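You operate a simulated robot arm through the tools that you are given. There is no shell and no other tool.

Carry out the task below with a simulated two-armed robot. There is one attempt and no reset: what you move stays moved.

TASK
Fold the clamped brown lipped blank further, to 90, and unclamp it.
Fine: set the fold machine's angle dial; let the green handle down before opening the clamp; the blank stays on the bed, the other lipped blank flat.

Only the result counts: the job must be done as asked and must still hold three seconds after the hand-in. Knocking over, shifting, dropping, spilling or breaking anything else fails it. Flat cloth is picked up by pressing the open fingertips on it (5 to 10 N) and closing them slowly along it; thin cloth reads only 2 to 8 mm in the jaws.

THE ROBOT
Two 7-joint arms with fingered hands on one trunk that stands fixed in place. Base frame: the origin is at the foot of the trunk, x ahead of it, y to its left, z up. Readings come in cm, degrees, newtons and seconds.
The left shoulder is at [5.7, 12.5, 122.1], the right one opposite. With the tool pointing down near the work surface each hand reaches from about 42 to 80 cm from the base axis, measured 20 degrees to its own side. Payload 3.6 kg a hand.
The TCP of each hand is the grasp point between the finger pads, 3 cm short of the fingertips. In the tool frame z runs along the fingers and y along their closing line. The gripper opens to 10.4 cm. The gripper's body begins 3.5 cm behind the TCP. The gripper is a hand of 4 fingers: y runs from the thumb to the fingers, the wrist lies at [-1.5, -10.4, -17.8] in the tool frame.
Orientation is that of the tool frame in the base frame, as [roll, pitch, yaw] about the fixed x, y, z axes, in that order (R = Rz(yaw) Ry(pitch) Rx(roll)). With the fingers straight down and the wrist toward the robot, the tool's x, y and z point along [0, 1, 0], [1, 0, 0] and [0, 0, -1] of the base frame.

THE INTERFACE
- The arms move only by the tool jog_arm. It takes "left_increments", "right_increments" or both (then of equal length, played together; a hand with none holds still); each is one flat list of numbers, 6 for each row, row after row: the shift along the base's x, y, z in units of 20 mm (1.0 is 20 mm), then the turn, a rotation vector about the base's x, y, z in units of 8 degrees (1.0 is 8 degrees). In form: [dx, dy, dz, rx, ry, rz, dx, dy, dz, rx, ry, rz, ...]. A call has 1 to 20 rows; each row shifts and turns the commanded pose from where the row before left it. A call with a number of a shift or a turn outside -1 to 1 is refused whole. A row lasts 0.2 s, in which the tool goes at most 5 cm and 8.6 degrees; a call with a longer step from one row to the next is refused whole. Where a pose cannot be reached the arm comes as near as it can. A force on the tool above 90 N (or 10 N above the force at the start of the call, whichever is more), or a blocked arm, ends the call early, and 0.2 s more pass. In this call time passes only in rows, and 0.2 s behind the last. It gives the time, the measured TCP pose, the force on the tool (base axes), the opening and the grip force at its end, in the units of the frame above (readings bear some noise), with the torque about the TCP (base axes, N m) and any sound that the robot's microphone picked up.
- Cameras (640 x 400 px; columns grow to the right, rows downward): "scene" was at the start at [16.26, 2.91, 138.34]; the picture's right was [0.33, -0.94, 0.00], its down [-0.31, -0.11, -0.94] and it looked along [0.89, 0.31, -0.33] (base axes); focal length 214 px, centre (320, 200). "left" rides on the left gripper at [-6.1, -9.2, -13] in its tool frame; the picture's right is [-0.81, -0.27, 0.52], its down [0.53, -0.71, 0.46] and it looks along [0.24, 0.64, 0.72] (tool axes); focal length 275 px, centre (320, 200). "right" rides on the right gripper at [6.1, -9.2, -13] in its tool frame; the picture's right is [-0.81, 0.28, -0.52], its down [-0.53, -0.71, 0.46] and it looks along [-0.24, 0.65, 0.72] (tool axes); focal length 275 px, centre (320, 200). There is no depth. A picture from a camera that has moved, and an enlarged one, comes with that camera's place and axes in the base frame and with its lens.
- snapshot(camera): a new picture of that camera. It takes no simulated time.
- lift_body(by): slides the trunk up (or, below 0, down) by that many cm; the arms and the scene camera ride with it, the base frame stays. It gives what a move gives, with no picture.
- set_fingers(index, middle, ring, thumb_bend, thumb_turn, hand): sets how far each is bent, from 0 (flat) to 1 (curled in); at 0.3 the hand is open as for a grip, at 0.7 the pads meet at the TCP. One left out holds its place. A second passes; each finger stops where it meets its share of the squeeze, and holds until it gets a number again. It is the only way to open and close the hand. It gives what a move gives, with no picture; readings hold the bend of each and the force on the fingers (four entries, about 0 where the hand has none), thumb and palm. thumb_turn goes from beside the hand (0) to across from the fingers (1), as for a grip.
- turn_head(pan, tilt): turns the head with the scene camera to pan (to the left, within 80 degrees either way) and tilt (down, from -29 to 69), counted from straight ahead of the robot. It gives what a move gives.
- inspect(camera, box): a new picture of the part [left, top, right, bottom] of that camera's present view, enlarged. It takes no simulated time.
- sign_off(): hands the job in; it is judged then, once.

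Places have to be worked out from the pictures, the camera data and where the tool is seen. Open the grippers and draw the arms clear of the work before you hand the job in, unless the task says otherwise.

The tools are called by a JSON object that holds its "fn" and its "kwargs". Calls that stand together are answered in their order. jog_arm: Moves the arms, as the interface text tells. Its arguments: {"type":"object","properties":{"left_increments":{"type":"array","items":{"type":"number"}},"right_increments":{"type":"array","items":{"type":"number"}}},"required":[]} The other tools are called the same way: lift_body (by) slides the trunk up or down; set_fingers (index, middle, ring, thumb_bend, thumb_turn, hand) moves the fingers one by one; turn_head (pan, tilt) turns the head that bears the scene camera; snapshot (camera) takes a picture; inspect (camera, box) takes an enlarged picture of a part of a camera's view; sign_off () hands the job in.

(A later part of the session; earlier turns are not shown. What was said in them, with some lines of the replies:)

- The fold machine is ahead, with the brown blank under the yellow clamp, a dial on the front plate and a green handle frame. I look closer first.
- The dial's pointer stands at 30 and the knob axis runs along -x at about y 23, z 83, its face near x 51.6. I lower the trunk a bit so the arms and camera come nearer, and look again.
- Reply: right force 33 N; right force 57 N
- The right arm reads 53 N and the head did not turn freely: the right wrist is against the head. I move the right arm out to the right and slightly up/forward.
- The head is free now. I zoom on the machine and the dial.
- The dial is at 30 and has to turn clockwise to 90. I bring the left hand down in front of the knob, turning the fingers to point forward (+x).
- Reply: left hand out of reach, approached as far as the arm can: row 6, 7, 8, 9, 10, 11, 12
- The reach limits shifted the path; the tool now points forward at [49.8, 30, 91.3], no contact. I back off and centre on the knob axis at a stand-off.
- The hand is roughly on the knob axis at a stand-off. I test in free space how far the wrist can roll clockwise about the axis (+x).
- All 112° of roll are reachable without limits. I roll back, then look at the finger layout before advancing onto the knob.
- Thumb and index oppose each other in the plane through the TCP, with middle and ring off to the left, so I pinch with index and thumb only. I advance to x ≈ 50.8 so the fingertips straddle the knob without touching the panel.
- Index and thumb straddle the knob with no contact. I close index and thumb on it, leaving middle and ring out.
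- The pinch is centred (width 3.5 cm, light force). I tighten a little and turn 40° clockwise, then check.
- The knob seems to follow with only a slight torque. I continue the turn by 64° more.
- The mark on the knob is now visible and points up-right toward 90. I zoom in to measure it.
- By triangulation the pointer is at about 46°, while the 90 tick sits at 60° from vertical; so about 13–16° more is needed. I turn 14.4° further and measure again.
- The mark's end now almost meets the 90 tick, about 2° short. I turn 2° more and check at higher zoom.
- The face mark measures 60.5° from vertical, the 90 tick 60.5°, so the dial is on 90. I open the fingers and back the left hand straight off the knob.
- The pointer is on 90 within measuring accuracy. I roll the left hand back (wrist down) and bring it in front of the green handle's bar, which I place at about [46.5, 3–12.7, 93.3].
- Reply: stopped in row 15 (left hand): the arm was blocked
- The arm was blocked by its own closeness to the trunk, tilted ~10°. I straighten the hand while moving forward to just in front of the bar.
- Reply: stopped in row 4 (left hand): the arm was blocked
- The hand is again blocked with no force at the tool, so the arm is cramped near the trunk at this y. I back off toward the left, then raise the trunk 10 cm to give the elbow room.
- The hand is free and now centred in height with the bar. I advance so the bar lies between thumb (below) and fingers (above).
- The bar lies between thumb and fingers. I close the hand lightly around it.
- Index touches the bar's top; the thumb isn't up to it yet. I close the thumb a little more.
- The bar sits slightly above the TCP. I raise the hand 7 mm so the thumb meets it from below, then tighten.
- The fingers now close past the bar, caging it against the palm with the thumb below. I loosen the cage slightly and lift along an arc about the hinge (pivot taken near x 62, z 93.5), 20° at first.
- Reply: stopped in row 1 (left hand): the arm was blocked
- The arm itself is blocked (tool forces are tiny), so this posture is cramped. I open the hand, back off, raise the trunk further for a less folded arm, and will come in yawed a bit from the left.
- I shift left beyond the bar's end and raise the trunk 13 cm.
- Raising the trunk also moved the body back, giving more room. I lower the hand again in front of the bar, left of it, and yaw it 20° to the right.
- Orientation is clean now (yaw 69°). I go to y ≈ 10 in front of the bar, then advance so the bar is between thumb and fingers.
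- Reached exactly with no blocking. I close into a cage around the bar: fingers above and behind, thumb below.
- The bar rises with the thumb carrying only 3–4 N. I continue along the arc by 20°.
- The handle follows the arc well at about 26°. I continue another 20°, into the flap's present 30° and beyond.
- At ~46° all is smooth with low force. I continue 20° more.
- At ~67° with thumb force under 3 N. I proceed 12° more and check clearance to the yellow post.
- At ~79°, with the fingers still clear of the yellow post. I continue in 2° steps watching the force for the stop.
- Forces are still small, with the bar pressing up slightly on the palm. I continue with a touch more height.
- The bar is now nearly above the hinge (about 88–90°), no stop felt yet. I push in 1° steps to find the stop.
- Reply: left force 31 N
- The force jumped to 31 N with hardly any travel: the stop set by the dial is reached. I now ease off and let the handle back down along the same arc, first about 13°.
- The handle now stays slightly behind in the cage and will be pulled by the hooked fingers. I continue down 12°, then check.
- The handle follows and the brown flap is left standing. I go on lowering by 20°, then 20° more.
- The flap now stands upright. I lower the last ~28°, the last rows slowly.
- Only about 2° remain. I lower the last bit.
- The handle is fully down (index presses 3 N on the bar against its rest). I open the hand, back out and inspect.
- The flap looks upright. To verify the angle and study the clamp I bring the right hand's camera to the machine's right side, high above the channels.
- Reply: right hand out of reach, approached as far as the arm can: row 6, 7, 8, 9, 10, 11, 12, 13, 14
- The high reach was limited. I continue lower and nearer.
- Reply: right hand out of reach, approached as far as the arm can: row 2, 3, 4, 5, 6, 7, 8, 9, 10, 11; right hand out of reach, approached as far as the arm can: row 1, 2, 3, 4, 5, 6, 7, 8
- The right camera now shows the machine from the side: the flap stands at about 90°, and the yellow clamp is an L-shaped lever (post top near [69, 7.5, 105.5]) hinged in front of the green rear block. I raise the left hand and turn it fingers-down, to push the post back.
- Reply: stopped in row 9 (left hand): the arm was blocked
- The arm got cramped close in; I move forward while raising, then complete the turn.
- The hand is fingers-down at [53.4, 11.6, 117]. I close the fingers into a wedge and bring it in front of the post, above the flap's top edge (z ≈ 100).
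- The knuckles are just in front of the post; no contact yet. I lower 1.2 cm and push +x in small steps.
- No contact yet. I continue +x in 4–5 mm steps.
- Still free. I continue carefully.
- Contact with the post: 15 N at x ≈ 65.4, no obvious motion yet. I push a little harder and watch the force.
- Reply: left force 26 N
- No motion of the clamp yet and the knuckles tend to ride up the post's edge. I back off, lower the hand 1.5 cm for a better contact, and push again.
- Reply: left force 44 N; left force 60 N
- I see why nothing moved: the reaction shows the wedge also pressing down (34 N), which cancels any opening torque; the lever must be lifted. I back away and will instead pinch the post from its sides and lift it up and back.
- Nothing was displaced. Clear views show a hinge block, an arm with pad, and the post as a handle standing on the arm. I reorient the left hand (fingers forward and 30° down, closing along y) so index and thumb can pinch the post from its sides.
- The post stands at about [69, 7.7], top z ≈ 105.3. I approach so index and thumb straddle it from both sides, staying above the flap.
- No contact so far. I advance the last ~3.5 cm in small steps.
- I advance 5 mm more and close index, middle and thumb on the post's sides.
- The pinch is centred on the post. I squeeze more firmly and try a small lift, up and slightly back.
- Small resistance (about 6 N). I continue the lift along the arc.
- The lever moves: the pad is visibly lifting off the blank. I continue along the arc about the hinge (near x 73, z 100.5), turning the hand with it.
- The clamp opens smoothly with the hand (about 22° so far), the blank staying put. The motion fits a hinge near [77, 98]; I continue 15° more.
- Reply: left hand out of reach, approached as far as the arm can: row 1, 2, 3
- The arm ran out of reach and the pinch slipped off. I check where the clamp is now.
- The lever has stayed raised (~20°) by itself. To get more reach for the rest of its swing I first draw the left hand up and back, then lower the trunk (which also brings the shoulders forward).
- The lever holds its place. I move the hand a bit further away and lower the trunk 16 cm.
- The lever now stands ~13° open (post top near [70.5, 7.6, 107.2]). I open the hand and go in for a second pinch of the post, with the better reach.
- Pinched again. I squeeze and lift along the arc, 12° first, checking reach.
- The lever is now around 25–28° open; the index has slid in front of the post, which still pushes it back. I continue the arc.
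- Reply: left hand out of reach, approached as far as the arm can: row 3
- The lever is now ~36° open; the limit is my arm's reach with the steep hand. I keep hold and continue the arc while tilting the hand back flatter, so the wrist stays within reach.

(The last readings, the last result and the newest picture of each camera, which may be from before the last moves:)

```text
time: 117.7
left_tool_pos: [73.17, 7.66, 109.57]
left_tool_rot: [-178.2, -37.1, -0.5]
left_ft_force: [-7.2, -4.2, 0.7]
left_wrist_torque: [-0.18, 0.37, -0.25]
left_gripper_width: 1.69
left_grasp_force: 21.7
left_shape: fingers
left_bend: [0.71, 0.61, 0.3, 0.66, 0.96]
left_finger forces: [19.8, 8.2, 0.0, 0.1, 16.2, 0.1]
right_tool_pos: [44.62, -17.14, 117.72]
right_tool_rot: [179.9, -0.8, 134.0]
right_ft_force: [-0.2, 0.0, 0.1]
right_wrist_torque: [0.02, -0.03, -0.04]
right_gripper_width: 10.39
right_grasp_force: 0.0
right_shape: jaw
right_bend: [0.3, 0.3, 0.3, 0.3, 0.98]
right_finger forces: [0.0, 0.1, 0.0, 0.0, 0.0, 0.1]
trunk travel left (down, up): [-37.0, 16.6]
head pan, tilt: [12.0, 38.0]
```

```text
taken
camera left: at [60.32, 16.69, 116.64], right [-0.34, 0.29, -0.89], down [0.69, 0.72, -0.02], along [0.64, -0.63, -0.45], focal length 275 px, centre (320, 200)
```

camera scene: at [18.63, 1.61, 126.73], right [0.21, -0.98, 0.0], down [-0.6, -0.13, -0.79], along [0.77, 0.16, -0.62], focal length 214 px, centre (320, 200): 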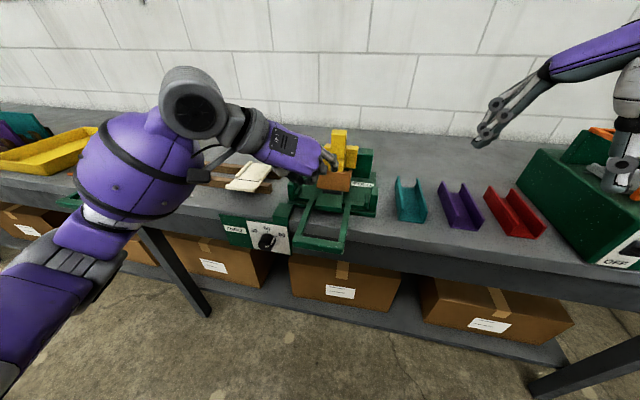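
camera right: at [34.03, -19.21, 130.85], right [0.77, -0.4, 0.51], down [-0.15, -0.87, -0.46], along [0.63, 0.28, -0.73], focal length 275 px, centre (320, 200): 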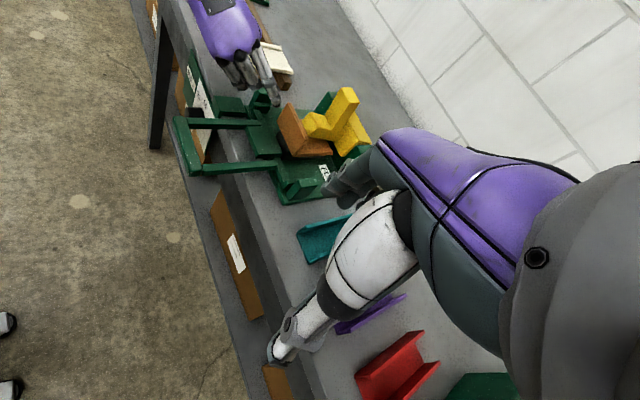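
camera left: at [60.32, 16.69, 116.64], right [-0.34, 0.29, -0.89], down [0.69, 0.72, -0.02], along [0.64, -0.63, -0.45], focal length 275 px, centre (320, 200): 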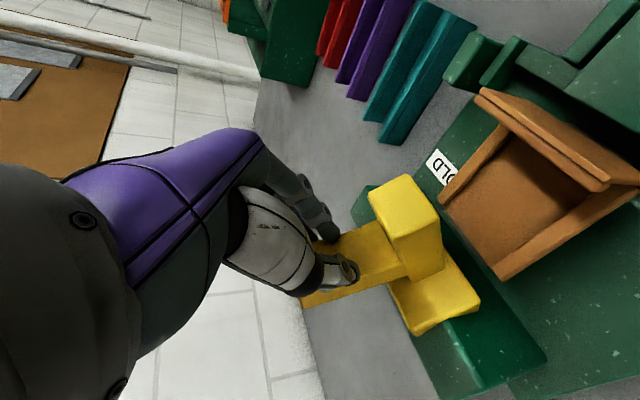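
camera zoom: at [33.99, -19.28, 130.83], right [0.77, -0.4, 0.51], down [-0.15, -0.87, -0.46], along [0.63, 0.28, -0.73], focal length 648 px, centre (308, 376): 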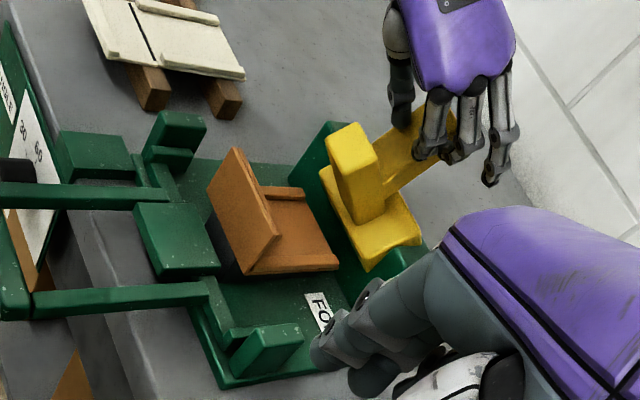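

The lever is now past 55° with the foot standing up and the blank fully free. I continue a few more steps.

{"fn": "jog_arm", "kwargs": {"left_increments": [0.415, 0, 0.09, 0, -0.3, 0, 0.42, 0, 0.06, 0, -0.3, 0, 0.427, 0, 0.03, 0, -0.3, 0]}}

{"fn": "inspect", "kwargs": {"camera": "right", "box": [230, 40, 420, 210]}}

{"fn": "snapshot", "kwargs": {"camera": "left"}}

```text
time: 118.5
left_tool_pos: [75.74, 7.73, 109.81]
left_tool_rot: [-178.4, -44.3, -0.4]
left_ft_force: [-4.6, -7.1, -0.4]
left_wrist_torque: [-0.19, 0.17, -0.29]
left_gripper_width: 1.7
left_grasp_force: 18.3
left_shape: fingers
left_bend: [0.6, 0.61, 0.3, 0.66, 0.96]
left_finger forces: [15.9, 7.2, 0.0, 0.0, 14.3, 0.0]
right_tool_pos: [44.65, -17.25, 117.78]
right_tool_rot: [179.9, -0.8, 134.1]
right_ft_force: [-0.1, -0.1, -1.2]
right_wrist_torque: [-0.02, 0.03, 0.01]
right_gripper_width: 10.38
right_grasp_force: 0.1
right_shape: jaw
right_bend: [0.3, 0.3, 0.3, 0.3, 0.98]
right_finger forces: [0.0, 0.0, 0.0, 0.1, 0.1, 0.1]
trunk travel left (down, up): [-37.0, 16.6]
head pan, tilt: [12.0, 38.0]
```

```text
2.35 times, centred on (325, 125) of right
camera zoom: at [34.02, -19.31, 130.82], right [0.77, -0.4, 0.51], down [-0.15, -0.87, -0.46], along [0.63, 0.28, -0.73], focal length 648 px, centre (308, 376)
```

zoom: 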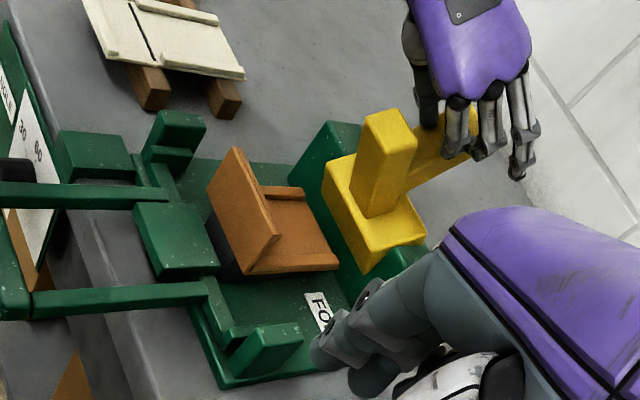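

```text
taken
camera left: at [62.18, 16.71, 115.29], right [-0.22, 0.29, -0.93], down [0.69, 0.72, 0.06], along [0.69, -0.63, -0.36], focal length 275 px, centre (320, 200)
```

left: 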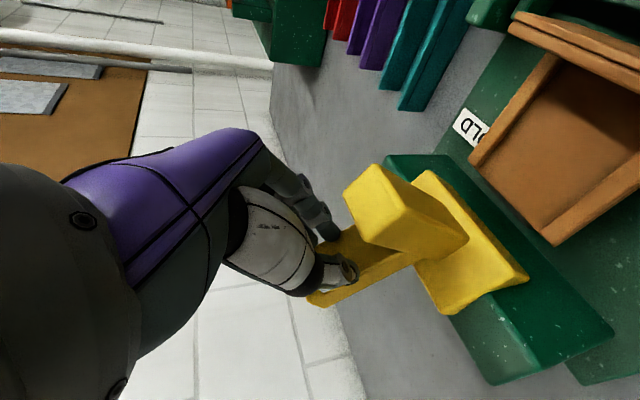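

The clamp's foot stands almost vertical (~78° open). I push it a bit further toward its end stop.

{"fn": "jog_arm", "kwargs": {"left_increments": [0.43, 0, 0, 0, -0.3, 0, 0.43, 0, -0.03, 0, -0.3, 0]}}

{"fn": "inspect", "kwargs": {"camera": "right", "box": [230, 40, 420, 210]}}

{"fn": "snapshot", "kwargs": {"camera": "left"}}

```text
time: 119.1
left_tool_pos: [77.35, 7.47, 110.01]
left_tool_rot: [-178.1, -49.1, -0.7]
left_ft_force: [-12.2, -13.9, 1.2]
left_wrist_torque: [-0.32, 0.26, -0.48]
left_gripper_width: 0.0
left_grasp_force: 12.8
left_shape: fingers
left_bend: [0.71, 0.63, 0.3, 0.78, 0.97]
left_finger forces: [17.0, 7.8, 0.0, 0.0, 0.0, 0.0]
right_tool_pos: [44.31, -17.43, 117.66]
right_tool_rot: [179.8, -0.8, 133.9]
right_ft_force: [-0.6, -0.6, 0.2]
right_wrist_torque: [0.01, -0.01, -0.01]
right_gripper_width: 10.36
right_grasp_force: 0.0
right_shape: jaw
right_bend: [0.3, 0.3, 0.3, 0.3, 0.98]
right_finger forces: [0.0, 0.0, 0.0, 0.0, 0.0, 0.0]
trunk travel left (down, up): [-37.0, 16.6]
head pan, tilt: [12.0, 38.0]
```

```text
2.35 times, centred on (325, 125) of right
camera zoom: at [33.84, -19.44, 130.86], right [0.76, -0.4, 0.51], down [-0.15, -0.87, -0.47], along [0.63, 0.28, -0.73], focal length 648 px, centre (308, 376)
```

zoom: 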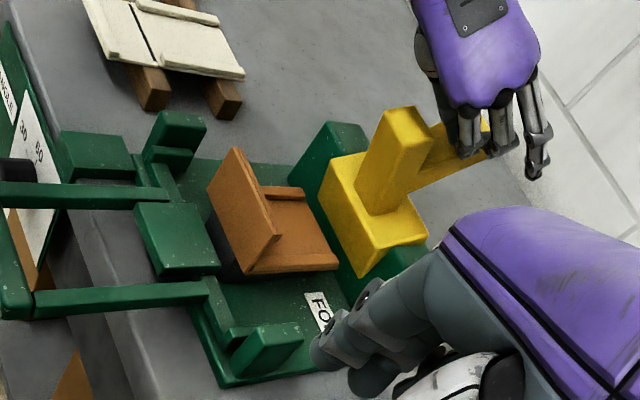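

```text
taken
camera left: at [63.39, 16.5, 114.27], right [-0.14, 0.29, -0.94], down [0.68, 0.72, 0.12], along [0.72, -0.63, -0.3], focal length 275 px, centre (320, 200)
```

left: 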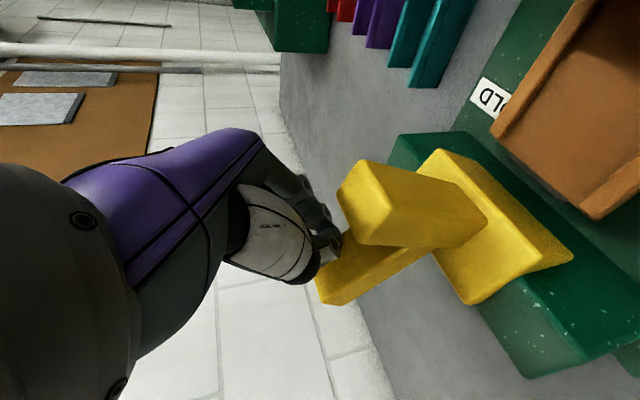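

The clamp is open to about 85–90° and resistance is rising (its stop). I open the fingers and withdraw back along the hand's axis.

{"fn": "set_fingers", "kwargs": {"hand": "left", "index": 0.25, "middle": 0.25, "ring": 0.25, "thumb_bend": 0.25}}

{"fn": "inspect", "kwargs": {"camera": "right", "box": [230, 40, 420, 210]}}

{"fn": "snapshot", "kwargs": {"camera": "left"}}

```text
time: 120.1
left_tool_pos: [77.59, 7.86, 109.93]
left_tool_rot: [-178.2, -49.0, -0.5]
left_ft_force: [0.5, -0.2, 0.1]
left_wrist_torque: [0.03, -0.01, 0.0]
left_gripper_width: 11.41
left_grasp_force: 0.0
left_shape: fingers
left_bend: [0.25, 0.25, 0.25, 0.25, 0.97]
left_finger forces: [0.0, 0.0, 0.0, 0.1, 0.1, 0.1]
right_tool_pos: [44.72, -17.19, 117.63]
right_tool_rot: [179.9, -0.8, 134.0]
right_ft_force: [-0.5, 0.1, -0.6]
right_wrist_torque: [0.0, -0.03, 0.0]
right_gripper_width: 10.39
right_grasp_force: 0.0
right_shape: jaw
right_bend: [0.3, 0.3, 0.3, 0.3, 0.98]
right_finger forces: [0.1, 0.0, 0.0, 0.0, 0.1, 0.1]
trunk travel left (down, up): [-37.0, 16.6]
head pan, tilt: [12.0, 38.0]
```

```text
2.35 times, centred on (325, 125) of right
camera zoom: at [34.05, -19.22, 130.83], right [0.77, -0.4, 0.51], down [-0.15, -0.87, -0.46], along [0.63, 0.28, -0.73], focal length 648 px, centre (308, 376)
```

zoom: 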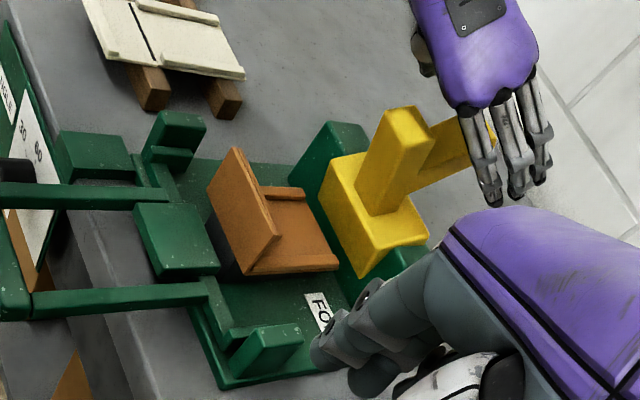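

```text
taken
camera left: at [63.59, 16.8, 114.06], right [-0.15, 0.29, -0.94], down [0.68, 0.72, 0.12], along [0.72, -0.63, -0.31], focal length 275 px, centre (320, 200)
```

left: 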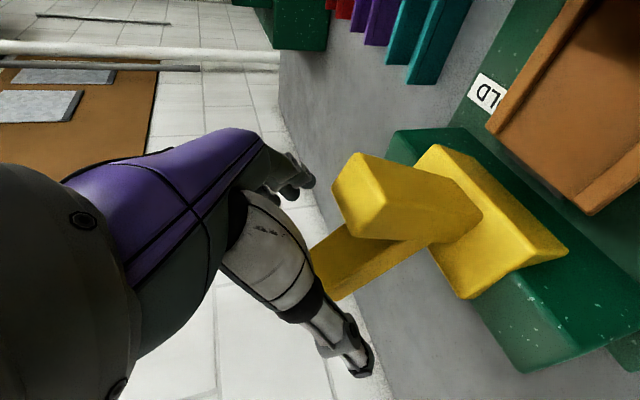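

The lever stays open by itself. I withdraw the hand upward and back, clear of the foot.

{"fn": "jog_arm", "kwargs": {"left_increments": [-0.2, 0, 0.5, 0, 0, 0, -0.3, 0, 0.6, 0, 0, 0, -0.4, 0, 0.6, 0, 0, 0, -0.6, 0, 0.6, 0, 0, 0, -0.9, 0, 0.4, 0, 0, 0, -0.9, 0.2, 0.2, 0, 0, 0, -0.9, 0.3, 0, 0, 0, 0, -0.9, 0.4, 0, 0, 0, 0, -0.9, 0.4, 0, 0, 0, 0, -0.9, 0.4, 0, 0, 0, 0]}}

{"fn": "inspect", "kwargs": {"camera": "right", "box": [230, 40, 420, 210]}}

{"fn": "inspect", "kwargs": {"camera": "scene", "box": [260, 110, 400, 240]}}

{"fn": "snapshot", "kwargs": {"camera": "left"}}

```text
time: 122.3
left_tool_pos: [63.67, 11.45, 115.7]
left_tool_rot: [-178.1, -49.0, -0.6]
left_ft_force: [0.5, -0.2, -0.8]
left_wrist_torque: [-0.03, -0.03, -0.02]
left_gripper_width: 11.42
left_grasp_force: 0.1
left_shape: fingers
left_bend: [0.25, 0.25, 0.25, 0.25, 0.97]
left_finger forces: [0.0, 0.1, 0.0, 0.0, 0.0, 0.0]
right_tool_pos: [44.57, -17.12, 117.66]
right_tool_rot: [179.9, -0.8, 134.0]
right_ft_force: [1.1, 0.0, 0.2]
right_wrist_torque: [0.02, 0.01, 0.0]
right_gripper_width: 10.4
right_grasp_force: 0.1
right_shape: jaw
right_bend: [0.3, 0.3, 0.3, 0.3, 0.98]
right_finger forces: [0.0, 0.0, 0.1, 0.1, 0.0, 0.1]
trunk travel left (down, up): [-37.0, 16.6]
head pan, tilt: [12.0, 38.0]
```

```text
2.35 times, centred on (325, 125) of right
camera zoom: at [34.04, -19.2, 130.84], right [0.77, -0.4, 0.51], down [-0.15, -0.87, -0.46], along [0.63, 0.28, -0.73], focal length 648 px, centre (308, 376)
```

zoom: 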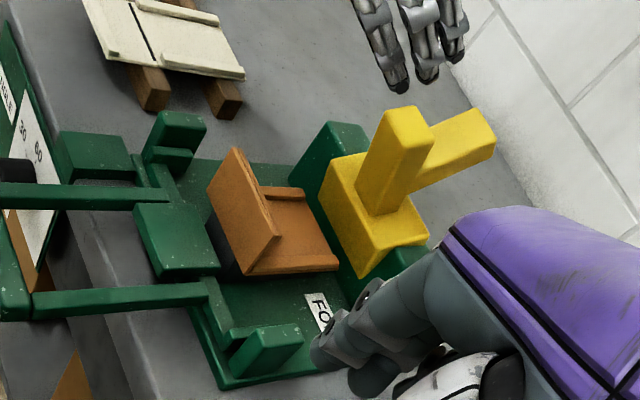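

```text
3.08 times, centred on (330, 175) of scene
camera zoom: at [18.61, 1.62, 126.73], right [0.21, -0.98, 0.0], down [-0.6, -0.13, -0.79], along [0.77, 0.16, -0.62], focal length 660 px, centre (289, 277)
```

zoom: 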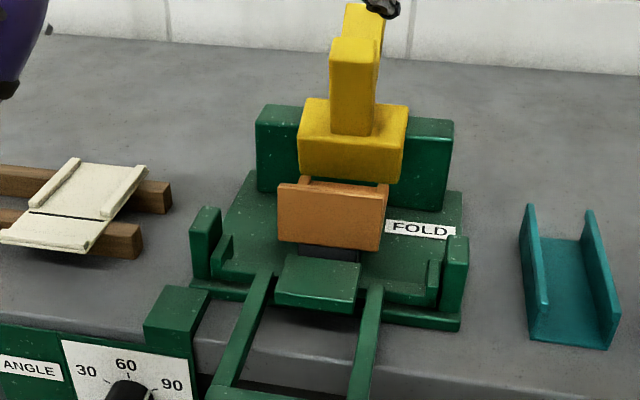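

```text
taken
camera left: at [49.63, 20.32, 119.83], right [-0.15, 0.29, -0.95], down [0.68, 0.72, 0.12], along [0.72, -0.63, -0.3], focal length 275 px, centre (320, 200)
```

left: 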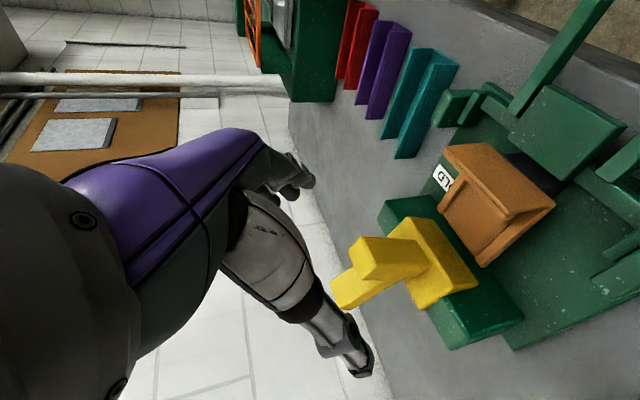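

The clamp stands open and the blank is on the bed. I check the fold angle and the other items.

{"fn": "inspect", "kwargs": {"camera": "left", "box": [380, 110, 600, 290]}}

{"fn": "inspect", "kwargs": {"camera": "right", "box": [270, 90, 350, 165]}}

{"fn": "snapshot", "kwargs": {"camera": "scene"}}

{"fn": "inspect", "kwargs": {"camera": "scene", "box": [310, 140, 370, 200]}}

```text
2.22 times, centred on (490, 200) of left
camera zoom: at [49.63, 20.32, 119.83], right [-0.15, 0.29, -0.95], down [0.68, 0.72, 0.12], along [0.72, -0.63, -0.3], focal length 612 px, centre (-58, 200)
```

zoom: 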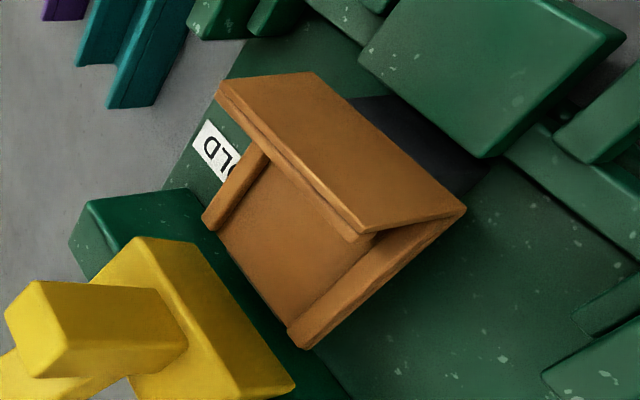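

```text
5.33 times, centred on (310, 128) of right
camera zoom: at [34.04, -19.2, 130.84], right [0.77, -0.4, 0.51], down [-0.15, -0.87, -0.46], along [0.63, 0.28, -0.73], focal length 1468 px, centre (373, 587)
```

zoom: 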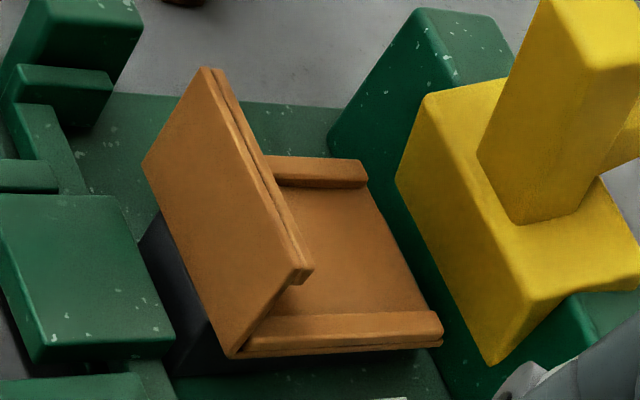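

```text
taken
camera scene: at [18.61, 1.62, 126.73], right [0.21, -0.98, 0.0], down [-0.6, -0.13, -0.79], along [0.77, 0.16, -0.62], focal length 214 px, centre (320, 200)
```

scene: 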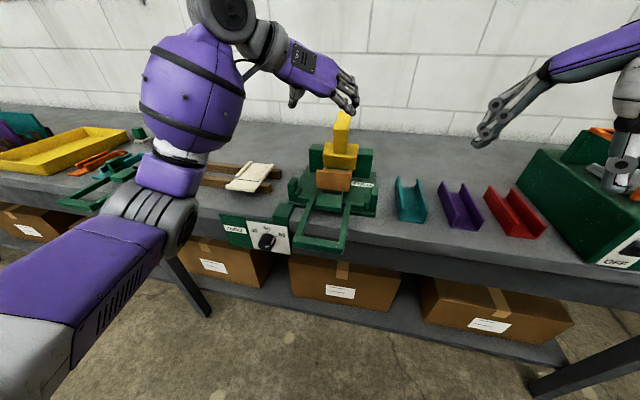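

```text
6.67 times, centred on (340, 170) of scene
camera zoom: at [18.61, 1.62, 126.73], right [0.21, -0.98, 0.0], down [-0.6, -0.13, -0.79], along [0.77, 0.16, -0.62], focal length 1430 px, centre (187, 400)
```

zoom: 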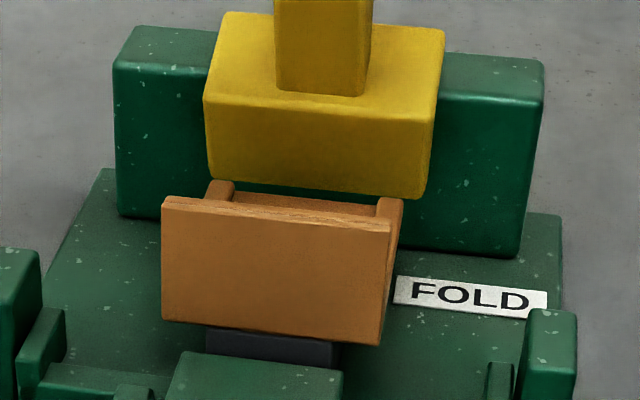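

Everything looks right; for a firmer check of the fold angle I bring the left camera to a side view from the machine's left, high above the bench.

{"fn": "jog_arm", "kwargs": {"left_increments": [-0.1, 0.9, 0, 0, 0, -0.63, -0.1, 0.9, 0, 0, 0, -0.63, -0.1, 0.9, -0.2, 0, 0, -0.63, -0.1, 0.9, -0.4, 0, 0, -0.63, -0.1, 0.9, -0.5, 0, 0, -0.63, -0.1, 0.9, -0.5, 0, 0, -0.63, -0.1, 0.9, -0.5, 0, 0, -0.63]}}

{"fn": "snapshot", "kwargs": {"camera": "left"}}

```text
time: 123.9
left_tool_pos: [62.38, 23.95, 111.47]
left_tool_rot: [-178.1, -49.1, -35.9]
left_ft_force: [0.1, 0.0, -1.0]
left_wrist_torque: [0.0, 0.0, -0.04]
left_gripper_width: 11.42
left_grasp_force: 0.0
left_shape: fingers
left_bend: [0.25, 0.25, 0.25, 0.25, 0.97]
left_finger forces: [0.0, 0.1, 0.1, 0.0, 0.0, 0.0]
right_tool_pos: [44.73, -17.23, 117.77]
right_tool_rot: [179.9, -0.8, 134.0]
right_ft_force: [0.3, 0.5, -0.8]
right_wrist_torque: [0.02, 0.04, 0.0]
right_gripper_width: 10.39
right_grasp_force: 0.0
right_shape: jaw
right_bend: [0.3, 0.3, 0.3, 0.3, 0.98]
right_finger forces: [0.0, 0.0, 0.0, 0.0, 0.1, 0.0]
trunk travel left (down, up): [-37.0, 16.6]
head pan, tilt: [12.0, 38.0]
```

```text
taken
camera left: at [55.99, 39.34, 115.7], right [0.05, 0.32, -0.95], down [0.97, 0.19, 0.12], along [0.22, -0.93, -0.3], focal length 275 px, centre (320, 200)
```

left: 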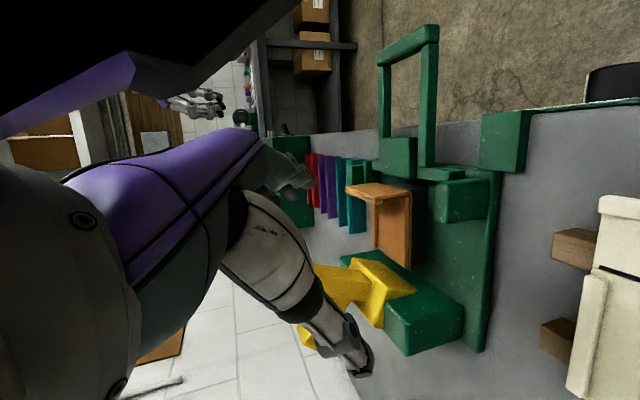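

{"fn": "inspect", "kwargs": {"camera": "left", "box": [320, 160, 470, 290]}}

```text
3.08 times, centred on (395, 225) of left
camera zoom: at [55.99, 39.34, 115.7], right [0.05, 0.32, -0.95], down [0.97, 0.19, 0.12], along [0.22, -0.93, -0.3], focal length 847 px, centre (89, 123)
```

zoom: 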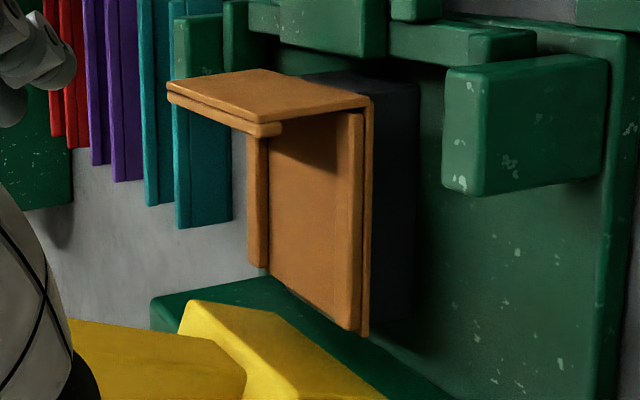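

{"fn": "inspect", "kwargs": {"camera": "left", "box": [340, 170, 420, 280]}}

```text
3.64 times, centred on (380, 225) of left
camera zoom: at [55.99, 39.34, 115.7], right [0.05, 0.32, -0.95], down [0.97, 0.19, 0.12], along [0.22, -0.93, -0.3], focal length 1001 px, centre (102, 109)
```

zoom: 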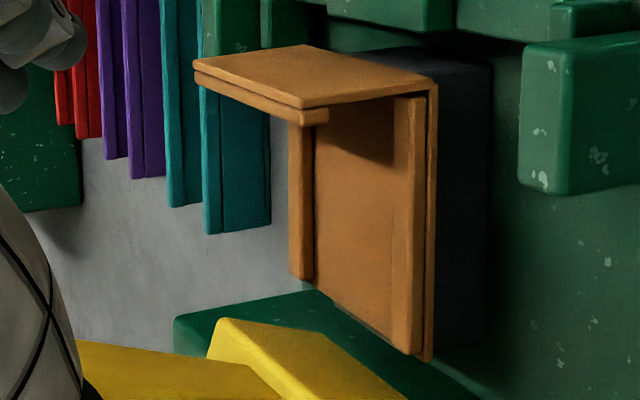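

The close side view gives a flap angle of about 91° from flat, i.e. 90 within measuring error, and the clamp remains open. I now draw both arms clear of the work.

{"fn": "jog_arm", "kwargs": {"left_increments": [-0.5, 0.1, 0.6, 0, 0, 0.4, -0.8, 0.2, 0.5, 0, 0, 0.4, -0.9, 0.2, 0.4, 0, 0, 0.4, -0.9, 0.2, 0.3, 0, 0, 0.4, -0.9, 0.2, 0.2, 0, 0, 0.4, -0.9, 0.2, 0, 0, 0, 0.4, -0.9, 0.2, 0, 0, 0, 0.4, -0.9, 0.2, 0, 0, 0, 0.4, -0.8, 0.2, 0, 0, 0, 0.4], "right_increments": [-0.3, -0.3, 0.3, 0, 0, 0, -0.3, -0.3, 0.3, 0, 0, 0, -0.3, -0.3, 0.3, 0, 0, 0, -0.3, -0.3, 0, 0, 0, 0, -0.3, -0.3, 0, 0, 0, 0, -0.3, -0.3, 0, 0, 0, 0, 0, -0.3, 0, 0, 0, 0, 0, -0.3, 0, 0, 0, 0, 0, 0, 0, 0, 0, 0]}}

{"fn": "snapshot", "kwargs": {"camera": "scene"}}

{"fn": "inspect", "kwargs": {"camera": "scene", "box": [180, 100, 400, 270]}}

```text
time: 125.9
left_tool_pos: [47.45, 27.19, 115.63]
left_tool_rot: [-178.2, -48.9, -6.9]
left_ft_force: [0.7, 0.3, -0.2]
left_wrist_torque: [-0.03, -0.01, -0.01]
left_gripper_width: 11.42
left_grasp_force: 0.0
left_shape: fingers
left_bend: [0.25, 0.25, 0.25, 0.25, 0.97]
left_finger forces: [0.0, 0.0, 0.0, 0.0, 0.0, 0.0]
right_tool_pos: [41.0, -21.97, 119.49]
right_tool_rot: [179.9, -0.8, 134.0]
right_ft_force: [0.1, -0.1, -0.4]
right_wrist_torque: [-0.03, -0.02, -0.01]
right_gripper_width: 10.39
right_grasp_force: 0.1
right_shape: jaw
right_bend: [0.3, 0.3, 0.3, 0.3, 0.98]
right_finger forces: [0.0, 0.0, 0.0, 0.0, 0.1, 0.0]
trunk travel left (down, up): [-37.0, 16.6]
head pan, tilt: [12.0, 38.0]
```

```text
taken
camera scene: at [18.61, 1.62, 126.73], right [0.21, -0.98, 0.0], down [-0.6, -0.13, -0.79], along [0.77, 0.16, -0.62], focal length 214 px, centre (320, 200)
```

scene: 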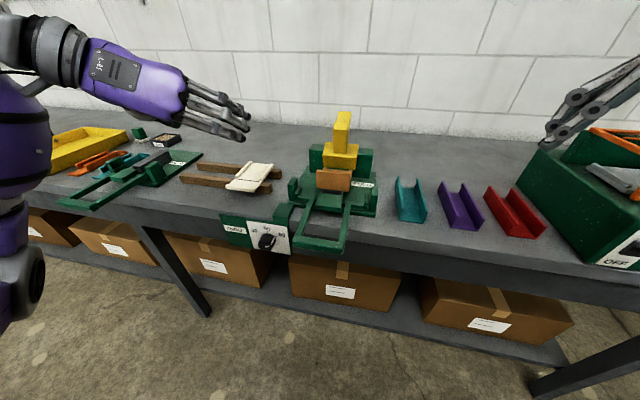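

```text
2.35 times, centred on (290, 185) of scene
camera zoom: at [18.61, 1.62, 126.73], right [0.21, -0.98, 0.0], down [-0.6, -0.13, -0.79], along [0.77, 0.16, -0.62], focal length 505 px, centre (391, 235)
```

zoom: 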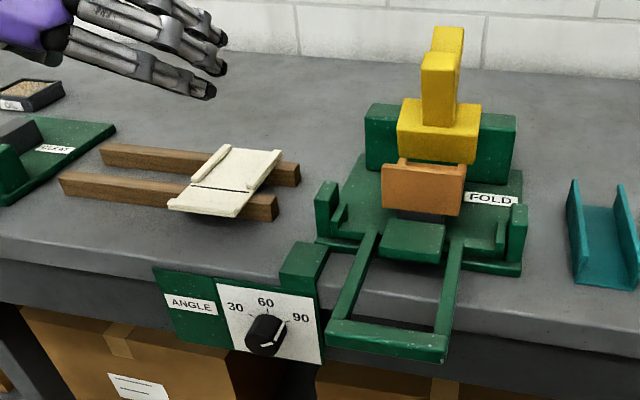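

The dial is on 90, the handle is down, the clamp is open and the brown blank lies folded to 90 on the bed. The white blank is flat and untouched, and both hands are open and clear, so I hand the job in.

{"fn": "sign_off", "kwargs": {}}

```text
The job is handed in.
```

The brown blank is folded to 90 and unclamped, lying on the fold machine's bed. I handed the job in without seeing the verdict.

- **Dial:** I turned the angle dial from 30 to 90. It sits on the 90 tick within about 2° of dial rotation.
- **Fold:** I lifted the green handle until it met the dial's stop. A close side view put the flap at about 91°. Rougher views from other angles scattered more widely (about 75° to 100°).
- **Handle and clamp:** I let the handle all the way down before touching the clamp. The yellow lever is now open almost to vertical and stays there by itself. My first try pushed the lever's post backward with up to about 48 N. The lever did not move and nothing shifted, and lifting it by the post then worked.
- **Other items:** The white lipped blank is still flat on its rails. The last pictures show nothing else moved. Both hands are open and drawn clear.
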